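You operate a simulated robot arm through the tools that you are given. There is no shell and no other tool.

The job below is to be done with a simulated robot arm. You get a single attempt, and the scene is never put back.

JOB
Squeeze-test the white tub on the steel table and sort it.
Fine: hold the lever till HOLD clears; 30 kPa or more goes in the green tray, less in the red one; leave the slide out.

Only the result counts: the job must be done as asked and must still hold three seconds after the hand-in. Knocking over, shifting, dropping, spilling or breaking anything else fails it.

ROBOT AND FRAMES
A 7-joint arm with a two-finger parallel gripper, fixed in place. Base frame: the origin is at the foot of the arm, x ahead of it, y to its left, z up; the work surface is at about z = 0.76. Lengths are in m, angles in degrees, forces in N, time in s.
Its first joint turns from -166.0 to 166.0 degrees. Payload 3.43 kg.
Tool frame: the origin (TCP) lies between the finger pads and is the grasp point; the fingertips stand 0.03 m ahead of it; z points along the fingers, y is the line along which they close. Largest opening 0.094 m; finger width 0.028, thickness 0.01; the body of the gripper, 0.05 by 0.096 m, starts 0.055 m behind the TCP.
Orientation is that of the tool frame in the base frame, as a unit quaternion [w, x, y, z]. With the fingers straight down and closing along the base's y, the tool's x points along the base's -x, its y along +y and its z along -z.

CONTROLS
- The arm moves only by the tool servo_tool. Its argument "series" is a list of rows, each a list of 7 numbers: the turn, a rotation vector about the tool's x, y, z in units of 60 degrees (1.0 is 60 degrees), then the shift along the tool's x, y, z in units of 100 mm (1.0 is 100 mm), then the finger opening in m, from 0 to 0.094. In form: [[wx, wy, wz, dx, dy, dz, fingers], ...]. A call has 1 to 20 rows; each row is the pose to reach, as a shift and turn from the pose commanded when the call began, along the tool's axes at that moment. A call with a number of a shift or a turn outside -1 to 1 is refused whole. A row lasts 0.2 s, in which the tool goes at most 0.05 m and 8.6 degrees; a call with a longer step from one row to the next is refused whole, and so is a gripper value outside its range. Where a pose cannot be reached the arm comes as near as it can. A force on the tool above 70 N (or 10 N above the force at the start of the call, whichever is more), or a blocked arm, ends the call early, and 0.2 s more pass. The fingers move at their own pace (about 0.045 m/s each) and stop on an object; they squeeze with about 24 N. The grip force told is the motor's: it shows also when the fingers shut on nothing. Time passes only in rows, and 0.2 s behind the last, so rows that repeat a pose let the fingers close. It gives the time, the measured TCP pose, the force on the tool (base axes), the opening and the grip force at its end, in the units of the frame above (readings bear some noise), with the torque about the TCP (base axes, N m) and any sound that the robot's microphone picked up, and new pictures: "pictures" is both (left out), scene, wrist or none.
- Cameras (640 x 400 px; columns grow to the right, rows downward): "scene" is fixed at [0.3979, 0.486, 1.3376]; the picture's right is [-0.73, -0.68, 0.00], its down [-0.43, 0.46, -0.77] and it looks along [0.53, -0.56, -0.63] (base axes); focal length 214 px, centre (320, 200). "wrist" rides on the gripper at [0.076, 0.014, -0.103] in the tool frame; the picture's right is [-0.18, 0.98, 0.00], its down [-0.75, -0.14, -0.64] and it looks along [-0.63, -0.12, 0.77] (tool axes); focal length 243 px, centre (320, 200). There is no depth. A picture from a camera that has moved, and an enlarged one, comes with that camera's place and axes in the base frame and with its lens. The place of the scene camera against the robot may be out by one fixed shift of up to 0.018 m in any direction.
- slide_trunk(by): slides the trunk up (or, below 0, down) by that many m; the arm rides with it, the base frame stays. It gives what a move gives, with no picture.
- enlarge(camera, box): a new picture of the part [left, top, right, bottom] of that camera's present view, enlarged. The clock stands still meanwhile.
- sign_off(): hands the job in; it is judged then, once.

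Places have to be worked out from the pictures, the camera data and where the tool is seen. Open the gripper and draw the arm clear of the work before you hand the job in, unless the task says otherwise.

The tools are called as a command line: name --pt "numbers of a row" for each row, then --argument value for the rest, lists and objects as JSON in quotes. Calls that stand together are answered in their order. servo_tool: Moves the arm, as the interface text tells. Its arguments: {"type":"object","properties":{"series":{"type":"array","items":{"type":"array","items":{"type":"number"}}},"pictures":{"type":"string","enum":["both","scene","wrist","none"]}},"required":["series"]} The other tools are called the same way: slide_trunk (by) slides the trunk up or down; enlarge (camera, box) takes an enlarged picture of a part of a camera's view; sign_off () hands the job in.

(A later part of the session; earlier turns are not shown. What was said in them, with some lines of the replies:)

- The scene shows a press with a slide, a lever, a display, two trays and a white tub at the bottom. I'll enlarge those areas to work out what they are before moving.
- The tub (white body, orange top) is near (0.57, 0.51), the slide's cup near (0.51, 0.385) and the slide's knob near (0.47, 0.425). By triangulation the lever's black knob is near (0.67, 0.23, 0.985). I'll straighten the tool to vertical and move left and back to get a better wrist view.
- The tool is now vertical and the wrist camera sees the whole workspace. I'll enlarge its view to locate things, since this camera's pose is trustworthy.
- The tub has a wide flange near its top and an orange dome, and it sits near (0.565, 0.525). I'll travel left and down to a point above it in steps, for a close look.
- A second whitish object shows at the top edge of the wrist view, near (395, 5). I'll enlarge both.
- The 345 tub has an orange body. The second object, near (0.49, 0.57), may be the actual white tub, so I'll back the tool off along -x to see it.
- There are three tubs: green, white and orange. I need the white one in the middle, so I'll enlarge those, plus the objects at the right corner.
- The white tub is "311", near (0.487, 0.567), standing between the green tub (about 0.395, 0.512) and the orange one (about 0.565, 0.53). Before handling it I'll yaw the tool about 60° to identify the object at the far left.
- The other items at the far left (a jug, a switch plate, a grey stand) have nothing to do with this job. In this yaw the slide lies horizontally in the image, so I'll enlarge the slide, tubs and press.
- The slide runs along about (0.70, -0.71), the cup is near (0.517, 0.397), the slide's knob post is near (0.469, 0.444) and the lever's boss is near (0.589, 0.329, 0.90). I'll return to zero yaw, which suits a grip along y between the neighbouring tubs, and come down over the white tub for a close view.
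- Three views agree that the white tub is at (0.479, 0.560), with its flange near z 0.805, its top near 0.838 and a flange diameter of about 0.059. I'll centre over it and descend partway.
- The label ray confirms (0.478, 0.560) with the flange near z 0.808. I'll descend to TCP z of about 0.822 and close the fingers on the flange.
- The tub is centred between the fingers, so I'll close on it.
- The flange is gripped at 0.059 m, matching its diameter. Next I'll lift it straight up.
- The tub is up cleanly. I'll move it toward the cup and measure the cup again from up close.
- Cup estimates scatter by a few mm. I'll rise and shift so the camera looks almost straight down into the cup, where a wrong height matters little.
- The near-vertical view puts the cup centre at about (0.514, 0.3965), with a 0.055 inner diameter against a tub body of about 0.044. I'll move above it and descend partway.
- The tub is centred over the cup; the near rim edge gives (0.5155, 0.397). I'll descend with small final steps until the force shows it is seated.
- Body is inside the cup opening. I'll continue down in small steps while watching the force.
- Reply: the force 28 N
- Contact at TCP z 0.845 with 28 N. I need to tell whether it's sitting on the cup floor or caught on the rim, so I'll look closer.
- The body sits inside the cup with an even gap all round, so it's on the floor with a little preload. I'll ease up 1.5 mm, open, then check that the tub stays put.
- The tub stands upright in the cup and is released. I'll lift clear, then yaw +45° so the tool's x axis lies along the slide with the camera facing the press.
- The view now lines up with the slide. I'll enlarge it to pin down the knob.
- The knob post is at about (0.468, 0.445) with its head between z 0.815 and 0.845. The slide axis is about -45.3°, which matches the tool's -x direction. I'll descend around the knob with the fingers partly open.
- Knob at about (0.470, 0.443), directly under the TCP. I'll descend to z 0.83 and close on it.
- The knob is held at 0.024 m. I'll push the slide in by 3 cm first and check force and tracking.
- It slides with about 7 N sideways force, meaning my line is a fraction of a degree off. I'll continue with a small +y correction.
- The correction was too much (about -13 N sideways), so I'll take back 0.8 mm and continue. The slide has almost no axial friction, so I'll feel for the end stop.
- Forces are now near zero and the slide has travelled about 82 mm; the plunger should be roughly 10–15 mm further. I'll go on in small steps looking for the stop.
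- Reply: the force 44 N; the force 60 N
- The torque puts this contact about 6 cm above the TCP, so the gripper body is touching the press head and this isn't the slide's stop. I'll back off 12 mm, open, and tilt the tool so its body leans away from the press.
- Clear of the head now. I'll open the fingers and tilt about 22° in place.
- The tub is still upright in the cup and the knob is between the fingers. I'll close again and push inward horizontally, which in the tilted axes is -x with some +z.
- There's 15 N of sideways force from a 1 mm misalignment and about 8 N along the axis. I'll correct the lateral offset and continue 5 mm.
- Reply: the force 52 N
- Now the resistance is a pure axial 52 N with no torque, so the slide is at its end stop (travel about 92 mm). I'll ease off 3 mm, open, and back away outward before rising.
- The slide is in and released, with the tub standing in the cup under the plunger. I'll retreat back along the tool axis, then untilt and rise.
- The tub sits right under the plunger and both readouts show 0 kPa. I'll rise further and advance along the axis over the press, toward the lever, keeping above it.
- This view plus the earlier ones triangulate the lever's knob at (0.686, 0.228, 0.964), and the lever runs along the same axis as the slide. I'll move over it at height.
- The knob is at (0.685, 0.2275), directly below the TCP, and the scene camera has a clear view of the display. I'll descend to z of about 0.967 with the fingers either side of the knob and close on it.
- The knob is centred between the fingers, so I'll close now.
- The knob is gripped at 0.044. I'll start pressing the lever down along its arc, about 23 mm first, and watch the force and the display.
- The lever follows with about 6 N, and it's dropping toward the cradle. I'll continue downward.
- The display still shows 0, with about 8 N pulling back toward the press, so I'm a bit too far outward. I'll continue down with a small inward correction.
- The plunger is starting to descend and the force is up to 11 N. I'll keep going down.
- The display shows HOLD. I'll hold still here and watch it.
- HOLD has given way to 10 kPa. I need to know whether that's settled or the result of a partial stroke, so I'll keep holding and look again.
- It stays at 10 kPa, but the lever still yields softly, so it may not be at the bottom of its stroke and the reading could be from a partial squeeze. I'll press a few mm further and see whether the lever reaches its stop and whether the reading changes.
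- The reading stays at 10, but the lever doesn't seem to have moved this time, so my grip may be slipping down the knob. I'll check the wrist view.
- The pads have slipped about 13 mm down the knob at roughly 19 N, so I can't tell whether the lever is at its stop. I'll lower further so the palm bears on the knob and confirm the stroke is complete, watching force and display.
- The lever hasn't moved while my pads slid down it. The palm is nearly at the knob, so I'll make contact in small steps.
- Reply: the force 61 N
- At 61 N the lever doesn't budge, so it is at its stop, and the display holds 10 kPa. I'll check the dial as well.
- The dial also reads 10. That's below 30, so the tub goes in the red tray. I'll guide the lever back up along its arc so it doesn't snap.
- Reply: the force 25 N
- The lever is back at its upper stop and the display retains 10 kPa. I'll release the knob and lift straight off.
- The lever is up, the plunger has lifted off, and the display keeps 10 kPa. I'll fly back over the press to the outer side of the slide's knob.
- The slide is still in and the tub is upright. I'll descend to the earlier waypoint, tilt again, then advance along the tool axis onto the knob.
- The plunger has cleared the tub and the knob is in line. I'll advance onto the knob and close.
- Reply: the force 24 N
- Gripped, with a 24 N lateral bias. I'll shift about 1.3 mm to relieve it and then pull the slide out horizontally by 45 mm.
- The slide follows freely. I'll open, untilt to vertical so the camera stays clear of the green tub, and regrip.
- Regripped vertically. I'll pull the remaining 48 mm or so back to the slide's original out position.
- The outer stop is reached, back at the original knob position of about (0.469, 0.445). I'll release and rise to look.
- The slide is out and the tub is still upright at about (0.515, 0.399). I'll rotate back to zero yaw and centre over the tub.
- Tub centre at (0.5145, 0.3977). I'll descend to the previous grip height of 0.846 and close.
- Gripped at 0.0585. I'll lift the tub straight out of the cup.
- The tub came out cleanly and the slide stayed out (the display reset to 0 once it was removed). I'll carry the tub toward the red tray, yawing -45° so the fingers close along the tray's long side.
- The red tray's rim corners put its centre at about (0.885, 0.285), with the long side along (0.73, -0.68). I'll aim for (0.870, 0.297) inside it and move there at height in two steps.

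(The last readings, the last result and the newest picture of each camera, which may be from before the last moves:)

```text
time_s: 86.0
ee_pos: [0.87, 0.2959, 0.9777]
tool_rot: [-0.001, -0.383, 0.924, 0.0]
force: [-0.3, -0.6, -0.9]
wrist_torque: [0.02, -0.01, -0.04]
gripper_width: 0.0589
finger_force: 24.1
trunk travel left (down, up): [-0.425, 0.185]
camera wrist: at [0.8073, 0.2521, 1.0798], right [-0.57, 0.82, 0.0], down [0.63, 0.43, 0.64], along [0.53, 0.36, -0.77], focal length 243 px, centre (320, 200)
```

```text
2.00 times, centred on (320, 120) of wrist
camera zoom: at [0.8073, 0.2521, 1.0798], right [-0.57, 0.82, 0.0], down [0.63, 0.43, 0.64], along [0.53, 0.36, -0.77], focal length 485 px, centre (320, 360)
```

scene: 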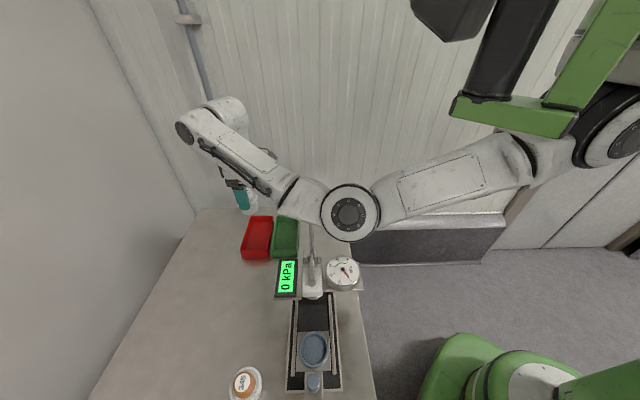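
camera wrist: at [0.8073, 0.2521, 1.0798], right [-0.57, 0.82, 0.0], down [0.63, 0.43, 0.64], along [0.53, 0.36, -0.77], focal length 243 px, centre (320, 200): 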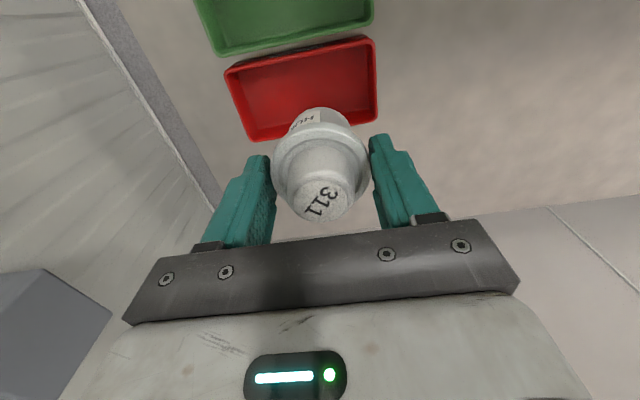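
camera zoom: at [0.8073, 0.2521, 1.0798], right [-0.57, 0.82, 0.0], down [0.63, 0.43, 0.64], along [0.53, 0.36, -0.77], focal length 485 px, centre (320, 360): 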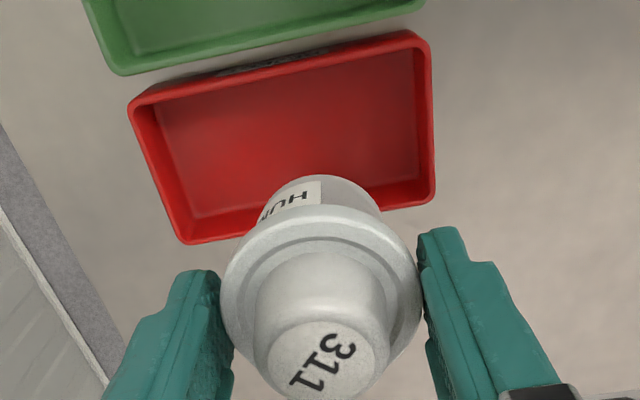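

Refined: tray centre (0.8895, 0.286), about 0.083 by 0.157. I'll shift to (0.884, 0.2915) and descend most of the way.

servo_tool --pt "0 0 0 -0.067 -0.13 0 0.03" --pt "0 0 0 -0.067 -0.13 0.3 0.03" --pt "0 0 0 -0.067 -0.13 0.6 0.03" --pt "0 0 0 -0.067 -0.13 0.9 0.03" --pt "0 0 0 -0.067 -0.13 1.0 0.03" --pt "0 0 0 -0.067 -0.13 1.0 0.03" --pictures "both"

enlarge --camera "wrist" --box '[200, 20, 440, 220]'

enlarge --camera "scene" --box '[210, 170, 350, 290]'

```text
time_s: 87.4
ee_pos: [0.8845, 0.2905, 0.8762]
tool_rot: [-0.001, -0.384, 0.923, -0.001]
force: [0.7, 0.0, -2.1]
wrist_torque: [0.0, 0.0, -0.03]
gripper_width: 0.0589
finger_force: 23.9
trunk travel left (down, up): [-0.425, 0.185]
camera wrist: at [0.8205, 0.2478, 0.9793], right [-0.57, 0.82, 0.0], down [0.63, 0.43, 0.64], along [0.53, 0.36, -0.77], focal length 243 px, centre (320, 200)
```

scene: 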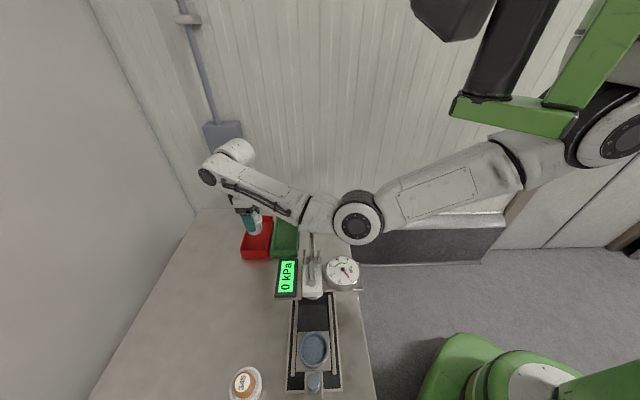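
wrist: 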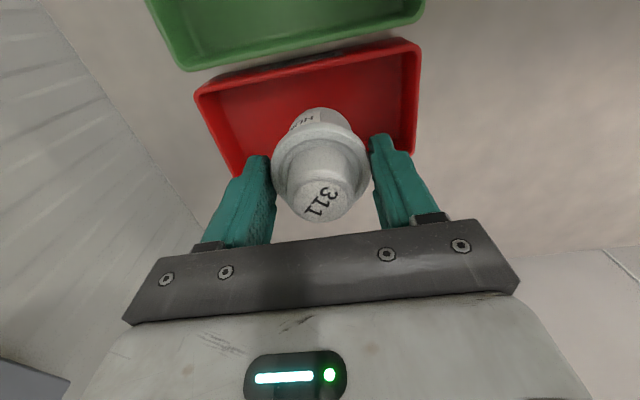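

```text
2.00 times, centred on (320, 120) of wrist
camera zoom: at [0.8205, 0.2478, 0.9793], right [-0.57, 0.82, 0.0], down [0.63, 0.43, 0.64], along [0.53, 0.36, -0.77], focal length 485 px, centre (320, 360)
```

zoom: 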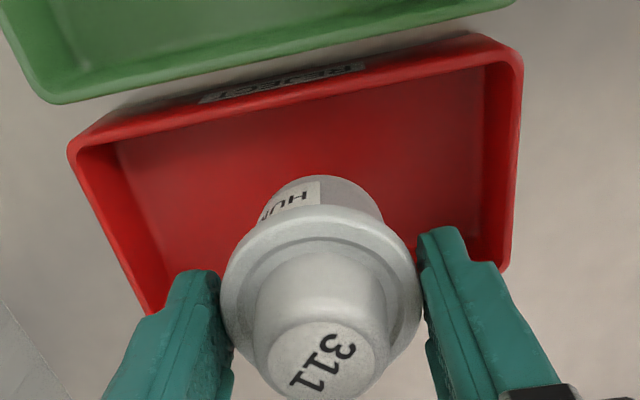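

```text
3.33 times, centred on (280, 230) of scene
camera zoom: at [0.3979, 0.486, 1.3376], right [-0.73, -0.68, 0.0], down [-0.43, 0.46, -0.77], along [0.53, -0.56, -0.63], focal length 715 px, centre (453, 100)
```

zoom: 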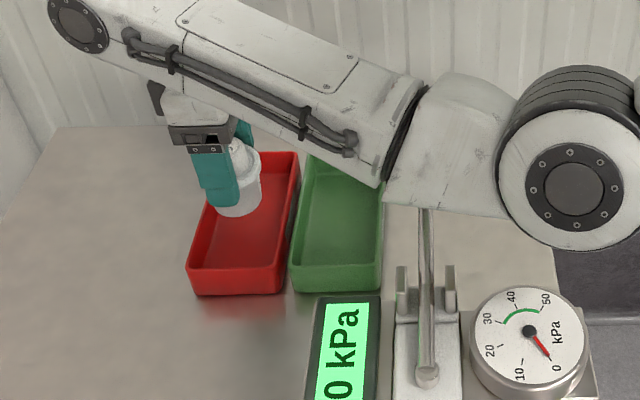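

The tub is over the tray marked REJECT, well inside its walls. I'll lower in steps, watching the force and checking that the forearm doesn't disturb the lever.

servo_tool --pt "0 0 0 0 0 0.12 0.03" --pt "0 0 0 0 0 0.24 0.03" --pt "0 0 0 0 0 0.34 0.03" --pt "0 0 0 0 0 0.34 0.03" --pictures "both"

enlarge --camera "scene" --box '[210, 170, 350, 290]'

enlarge --camera "wrist" --box '[200, 20, 440, 220]'

```text
time_s: 88.4
ee_pos: [0.8844, 0.2906, 0.8416]
tool_rot: [-0.001, -0.383, 0.924, 0.0]
force: [-0.7, 0.8, -0.5]
wrist_torque: [0.03, 0.03, -0.01]
gripper_width: 0.0587
finger_force: 24.6
trunk travel left (down, up): [-0.425, 0.185]
camera wrist: at [0.8204, 0.2475, 0.9447], right [-0.57, 0.82, 0.0], down [0.63, 0.43, 0.64], along [0.53, 0.36, -0.77], focal length 243 px, centre (320, 200)
```

scene: 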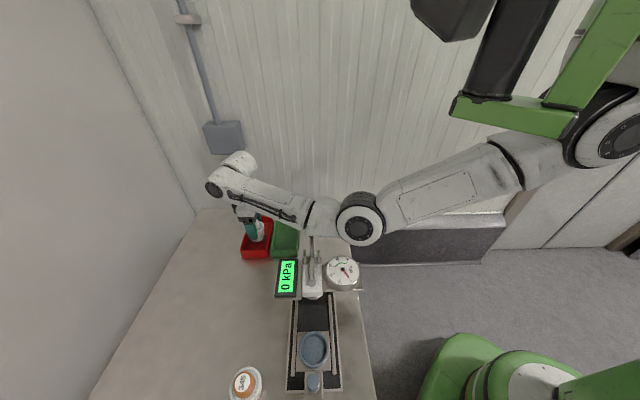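
wrist: 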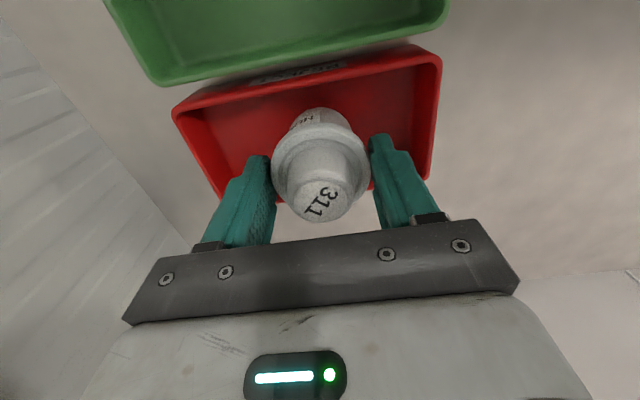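

```text
3.33 times, centred on (280, 230) of scene
camera zoom: at [0.3979, 0.486, 1.3376], right [-0.73, -0.68, 0.0], down [-0.43, 0.46, -0.77], along [0.53, -0.56, -0.63], focal length 715 px, centre (453, 100)
```

zoom: 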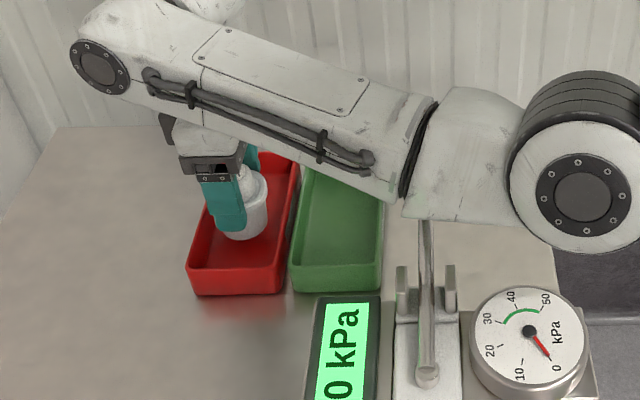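

```text
2.00 times, centred on (320, 120) of wrist
camera zoom: at [0.8204, 0.2475, 0.9447], right [-0.57, 0.82, 0.0], down [0.63, 0.43, 0.64], along [0.53, 0.36, -0.77], focal length 485 px, centre (320, 360)
```

zoom: 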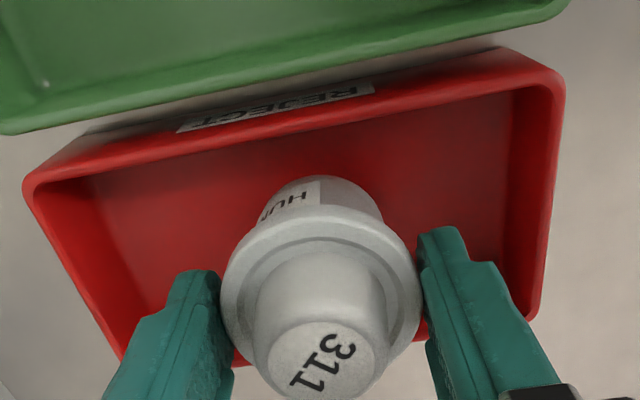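

The lever hasn't moved and the tub's base is within the tray. I'll continue in fine steps to the floor.

servo_tool --pt "0 0 0 0 0 0.03 0.03" --pt "0 0 0 0 0 0.06 0.03" --pt "0 0 0 0 0 0.08 0.03" --pt "0 0 0 0 0 0.08 0.03" --pictures "none"

servo_tool --pt "0 0 0 0 0 0.02 0.03" --pt "0 0 0 0 0 0.04 0.03" --pt "0 0 0 0 0 0.04 0.03" --pictures "none"

```text
time_s: 89.4
ee_pos: [0.8837, 0.2918, 0.8348]
tool_rot: [-0.001, -0.384, 0.923, 0.0]
force: [-0.6, 0.4, -0.8]
wrist_torque: [-0.01, 0.0, -0.01]
gripper_width: 0.059
finger_force: 24.3
trunk travel left (down, up): [-0.425, 0.185]
```

```text
time_s: 90.2
ee_pos: [0.8831, 0.2917, 0.8315]
tool_rot: [-0.001, -0.383, 0.924, -0.001]
force: [0.8, -0.2, -1.5]
wrist_torque: [-0.01, 0.02, 0.01]
gripper_width: 0.0591
finger_force: 23.6
trunk travel left (down, up): [-0.425, 0.185]
```

No contact yet at 0.8315; a few more millimetres.

servo_tool --pt "0 0 0 0 0 0.015 0.03" --pt "0 0 0 0 0 0.03 0.03" --pt "0 0 0 0 0 0.03 0.03" --pictures "none"

servo_tool --pt "0 0 0 0 0 0.01 0.03" --pt "0 0 0 0 0 0.02 0.03" --pt "0 0 0 0 0 0.02 0.03" --pictures "wrist"

```text
time_s: 91.0
ee_pos: [0.8839, 0.292, 0.8289]
tool_rot: [-0.001, -0.383, 0.924, 0.0]
force: [-1.7, -0.1, 5.8]
wrist_torque: [0.01, 0.06, 0.05]
gripper_width: 0.0589
finger_force: 23.9
trunk travel left (down, up): [-0.425, 0.185]
```

```text
time_s: 91.8
ee_pos: [0.8841, 0.2916, 0.8285]
tool_rot: [0.001, -0.384, 0.924, 0.0]
force: [-4.3, 0.8, 24.5]
wrist_torque: [0.1, 0.15, 0.01]
gripper_width: 0.0585
finger_force: 23.9
trunk travel left (down, up): [-0.425, 0.185]
camera wrist: at [0.8206, 0.2477, 0.9307], right [-0.57, 0.82, 0.0], down [0.63, 0.43, 0.64], along [0.53, 0.36, -0.77], focal length 243 px, centre (320, 200)
```

wrist: 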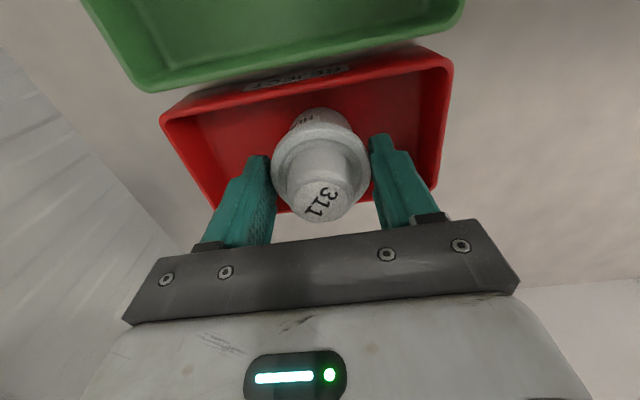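

The tub is on the tray floor, with contact at 24 N. I'll ease up 2 mm, open modestly to stay inside the walls, and check before lifting.

servo_tool --pt "0 0 0 0 0 -0.02 0.03" --pt "0 0 0 0 0 -0.02 0.03" --pt "0 0 0 0 0 -0.02 0.065" --pt "0 0 0 0 0 -0.02 0.074" --pt "0 0 0 0 0 -0.02 0.074" --pt "0 0 0 0 0 -0.02 0.074" --pictures "wrist"

enlarge --camera "wrist" --box '[200, 40, 440, 240]'

```text
time_s: 93.2
ee_pos: [0.8825, 0.2919, 0.8276]
tool_rot: [-0.001, -0.383, 0.924, -0.001]
force: [0.3, -0.6, -0.4]
wrist_torque: [0.03, -0.04, -0.05]
gripper_width: 0.0741
finger_force: 0.0
trunk travel left (down, up): [-0.425, 0.185]
camera wrist: at [0.8208, 0.2473, 0.9304], right [-0.57, 0.82, 0.0], down [0.63, 0.43, 0.64], along [0.53, 0.36, -0.77], focal length 243 px, centre (320, 200)
```

wrist: 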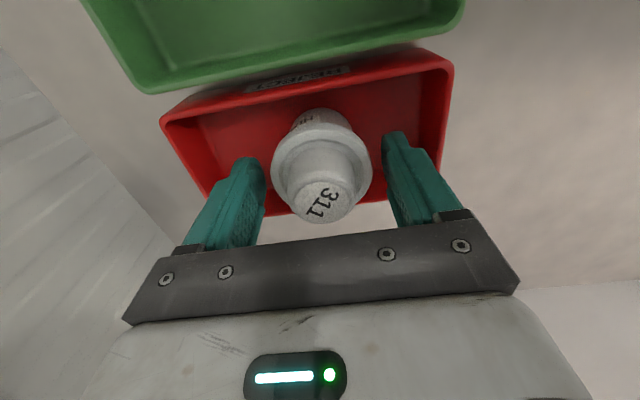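

```text
2.00 times, centred on (320, 140) of wrist
camera zoom: at [0.8208, 0.2473, 0.9304], right [-0.57, 0.82, 0.0], down [0.63, 0.43, 0.64], along [0.53, 0.36, -0.77], focal length 485 px, centre (320, 320)
```

zoom: 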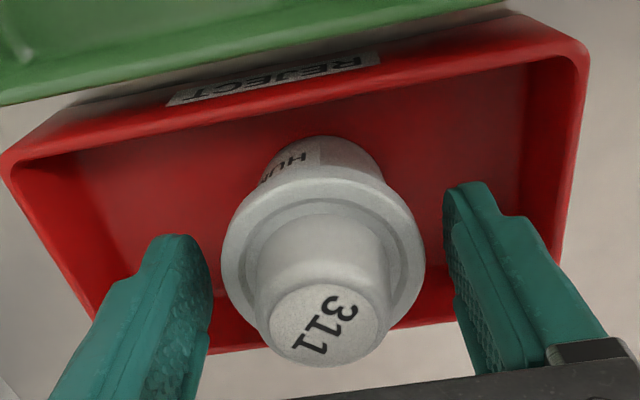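

The tub stands free in the red tray with the fingers clear of it and of the walls. I'll lift straight up.

servo_tool --pt "0 0 0 0 0 -0.2 0.074" --pt "0 0 0 0 0 -0.5 0.074" --pt "0 0 0 0 0 -0.8 0.074" --pt "0 0 0 0 0 -1.0 0.09" --pictures "wrist"

servo_tool --pt "0 0 0 0 0 -0.4 0.09" --pt "0 0 0 0 0 -0.8 0.09" --pt "0 0 0 0 0.3 -1.0 0.09" --pt "0 0 0 0 0.6 -1.0 0.09" --pt "0 0 0 0 0.9 -1.0 0.09" --pt "0 0 0 0 1.0 -1.0 0.09" --pictures "both"

enlarge --camera "scene" --box '[210, 190, 370, 300]'

```text
time_s: 94.2
ee_pos: [0.883, 0.2919, 0.9277]
tool_rot: [-0.001, -0.383, 0.924, 0.0]
force: [-0.9, -0.7, 0.2]
wrist_torque: [0.02, 0.01, -0.01]
gripper_width: 0.0898
finger_force: 0.0
trunk travel left (down, up): [-0.425, 0.185]
camera wrist: at [0.8201, 0.248, 1.0297], right [-0.57, 0.82, 0.0], down [0.63, 0.43, 0.64], along [0.53, 0.36, -0.77], focal length 243 px, centre (320, 200)
```

wrist: 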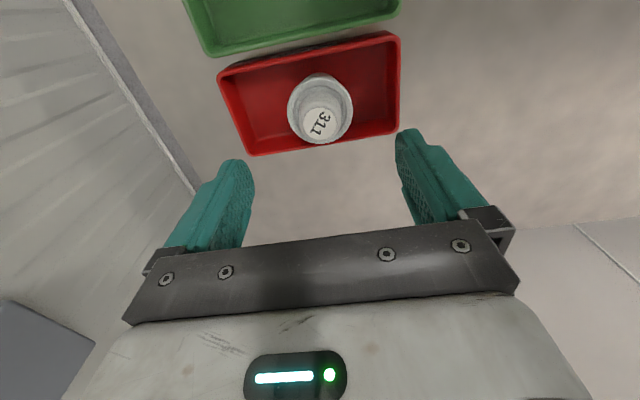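

```text
time_s: 95.6
ee_pos: [0.8118, 0.3632, 1.0286]
tool_rot: [0.0, -0.383, 0.924, 0.0]
force: [0.8, -0.7, -0.4]
wrist_torque: [-0.01, 0.01, -0.03]
gripper_width: 0.0899
finger_force: 0.1
trunk travel left (down, up): [-0.425, 0.185]
camera wrist: at [0.7491, 0.3186, 1.1308], right [-0.57, 0.82, 0.0], down [0.63, 0.43, 0.64], along [0.53, 0.36, -0.77], focal length 243 px, centre (320, 200)
```

scene: 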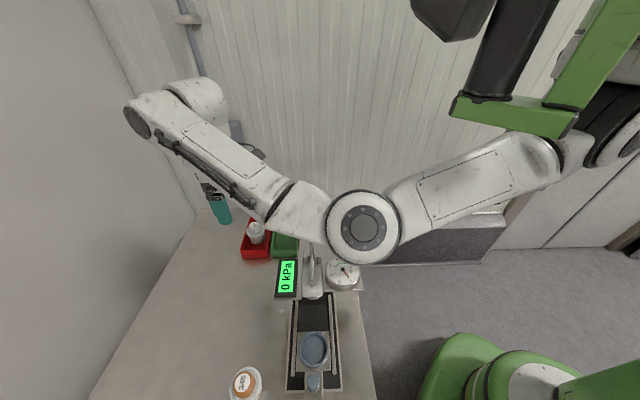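
wrist: 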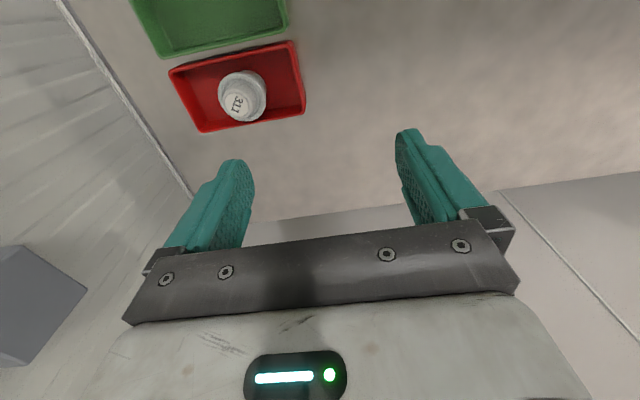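

```text
3.64 times, centred on (290, 245) of scene
camera zoom: at [0.3979, 0.486, 1.3376], right [-0.73, -0.68, 0.0], down [-0.43, 0.46, -0.77], along [0.53, -0.56, -0.63], focal length 780 px, centre (429, 36)
```

zoom: 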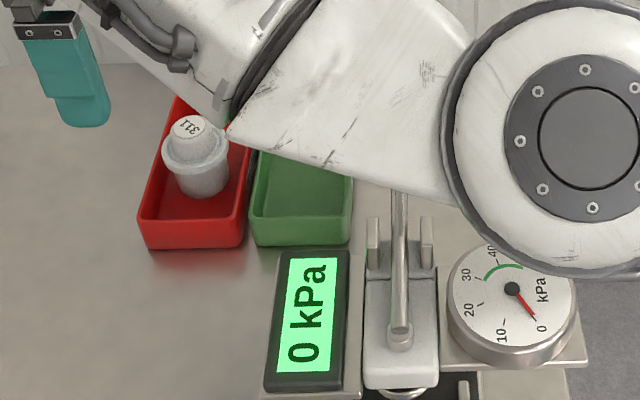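

The tub stands upright in the red tray, and the press and lever are undisturbed. I'll rise further out of the way and compare the slide's position with the opening picture.

servo_tool --pt "0 0 0 0.1 0.1 -0.3 0.09" --pt "0 0 0 0.2 0.3 -0.6 0.09" --pt "0 0 0 0.4 0.5 -0.9 0.09" --pt "0 0 0 0.6 0.6 -1.0 0.09" --pt "0 0 0 0.6 0.6 -1.0 0.09" --pictures "both"

enlarge --camera "scene" --box '[220, 280, 400, 400]'

```text
time_s: 96.8
ee_pos: [0.7297, 0.3594, 1.1237]
tool_rot: [-0.005, -0.382, 0.924, -0.003]
force: [-0.4, -0.5, -0.3]
wrist_torque: [0.02, 0.03, -0.03]
gripper_width: 0.0904
finger_force: 0.0
trunk travel left (down, up): [-0.425, 0.185]
camera wrist: at [0.667, 0.3163, 1.2272], right [-0.56, 0.83, 0.0], down [0.64, 0.44, 0.63], along [0.53, 0.35, -0.77], focal length 243 px, centre (320, 200)
```

scene: 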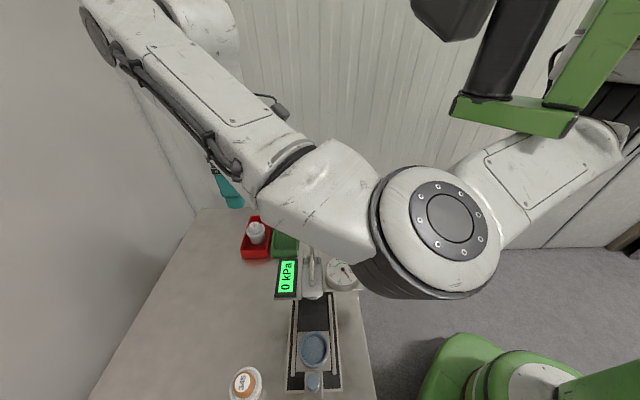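
wrist: 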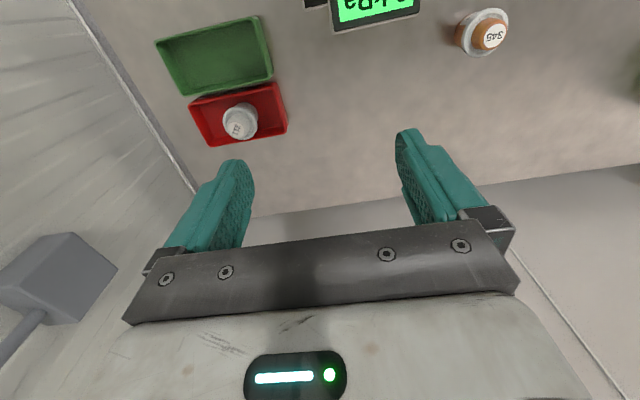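

```text
3.33 times, centred on (310, 340) of scene
camera zoom: at [0.3979, 0.486, 1.3376], right [-0.73, -0.68, 0.0], down [-0.43, 0.46, -0.77], along [0.53, -0.56, -0.63], focal length 715 px, centre (353, -267)
```

zoom: 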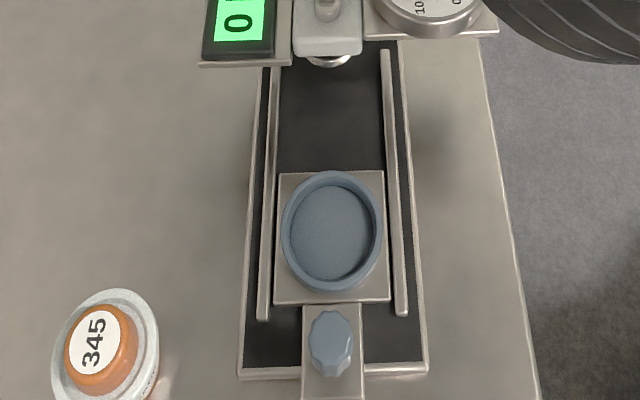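

The slide is fully out and the tub is standing in the red tray. The other tubs, lever and trays look as they did at the start; the press base sits 1–2 mm further in than in the opening picture. The gripper is open and clear above the work, so I'm handing in.

sign_off

```text
The job is handed in.
```

I squeeze-tested the white tub (311): it read **10 kPa** once HOLD cleared, on both the display and the dial. That is under 30, so I put it in the red tray, and I've handed the job in.

- **Tub:** it is standing upright in the red tray.
- **Lever:** I checked during the test that it was fully down at its stop. It is back up now.
- **Slide:** it is fully out and empty.
- **Arm:** the gripper is open and raised clear of the work.

**Press moved slightly:** while pushing the slide in, the gripper body bumped the press head, and I then pushed the slide hard against its stop. The press base now sits about 1–2 mm further in than at the start. I left it there, and it's the only thing I could see that had shifted.

The green tub was out of view in my last pictures, so I didn't check it at the end, but I never touched it.
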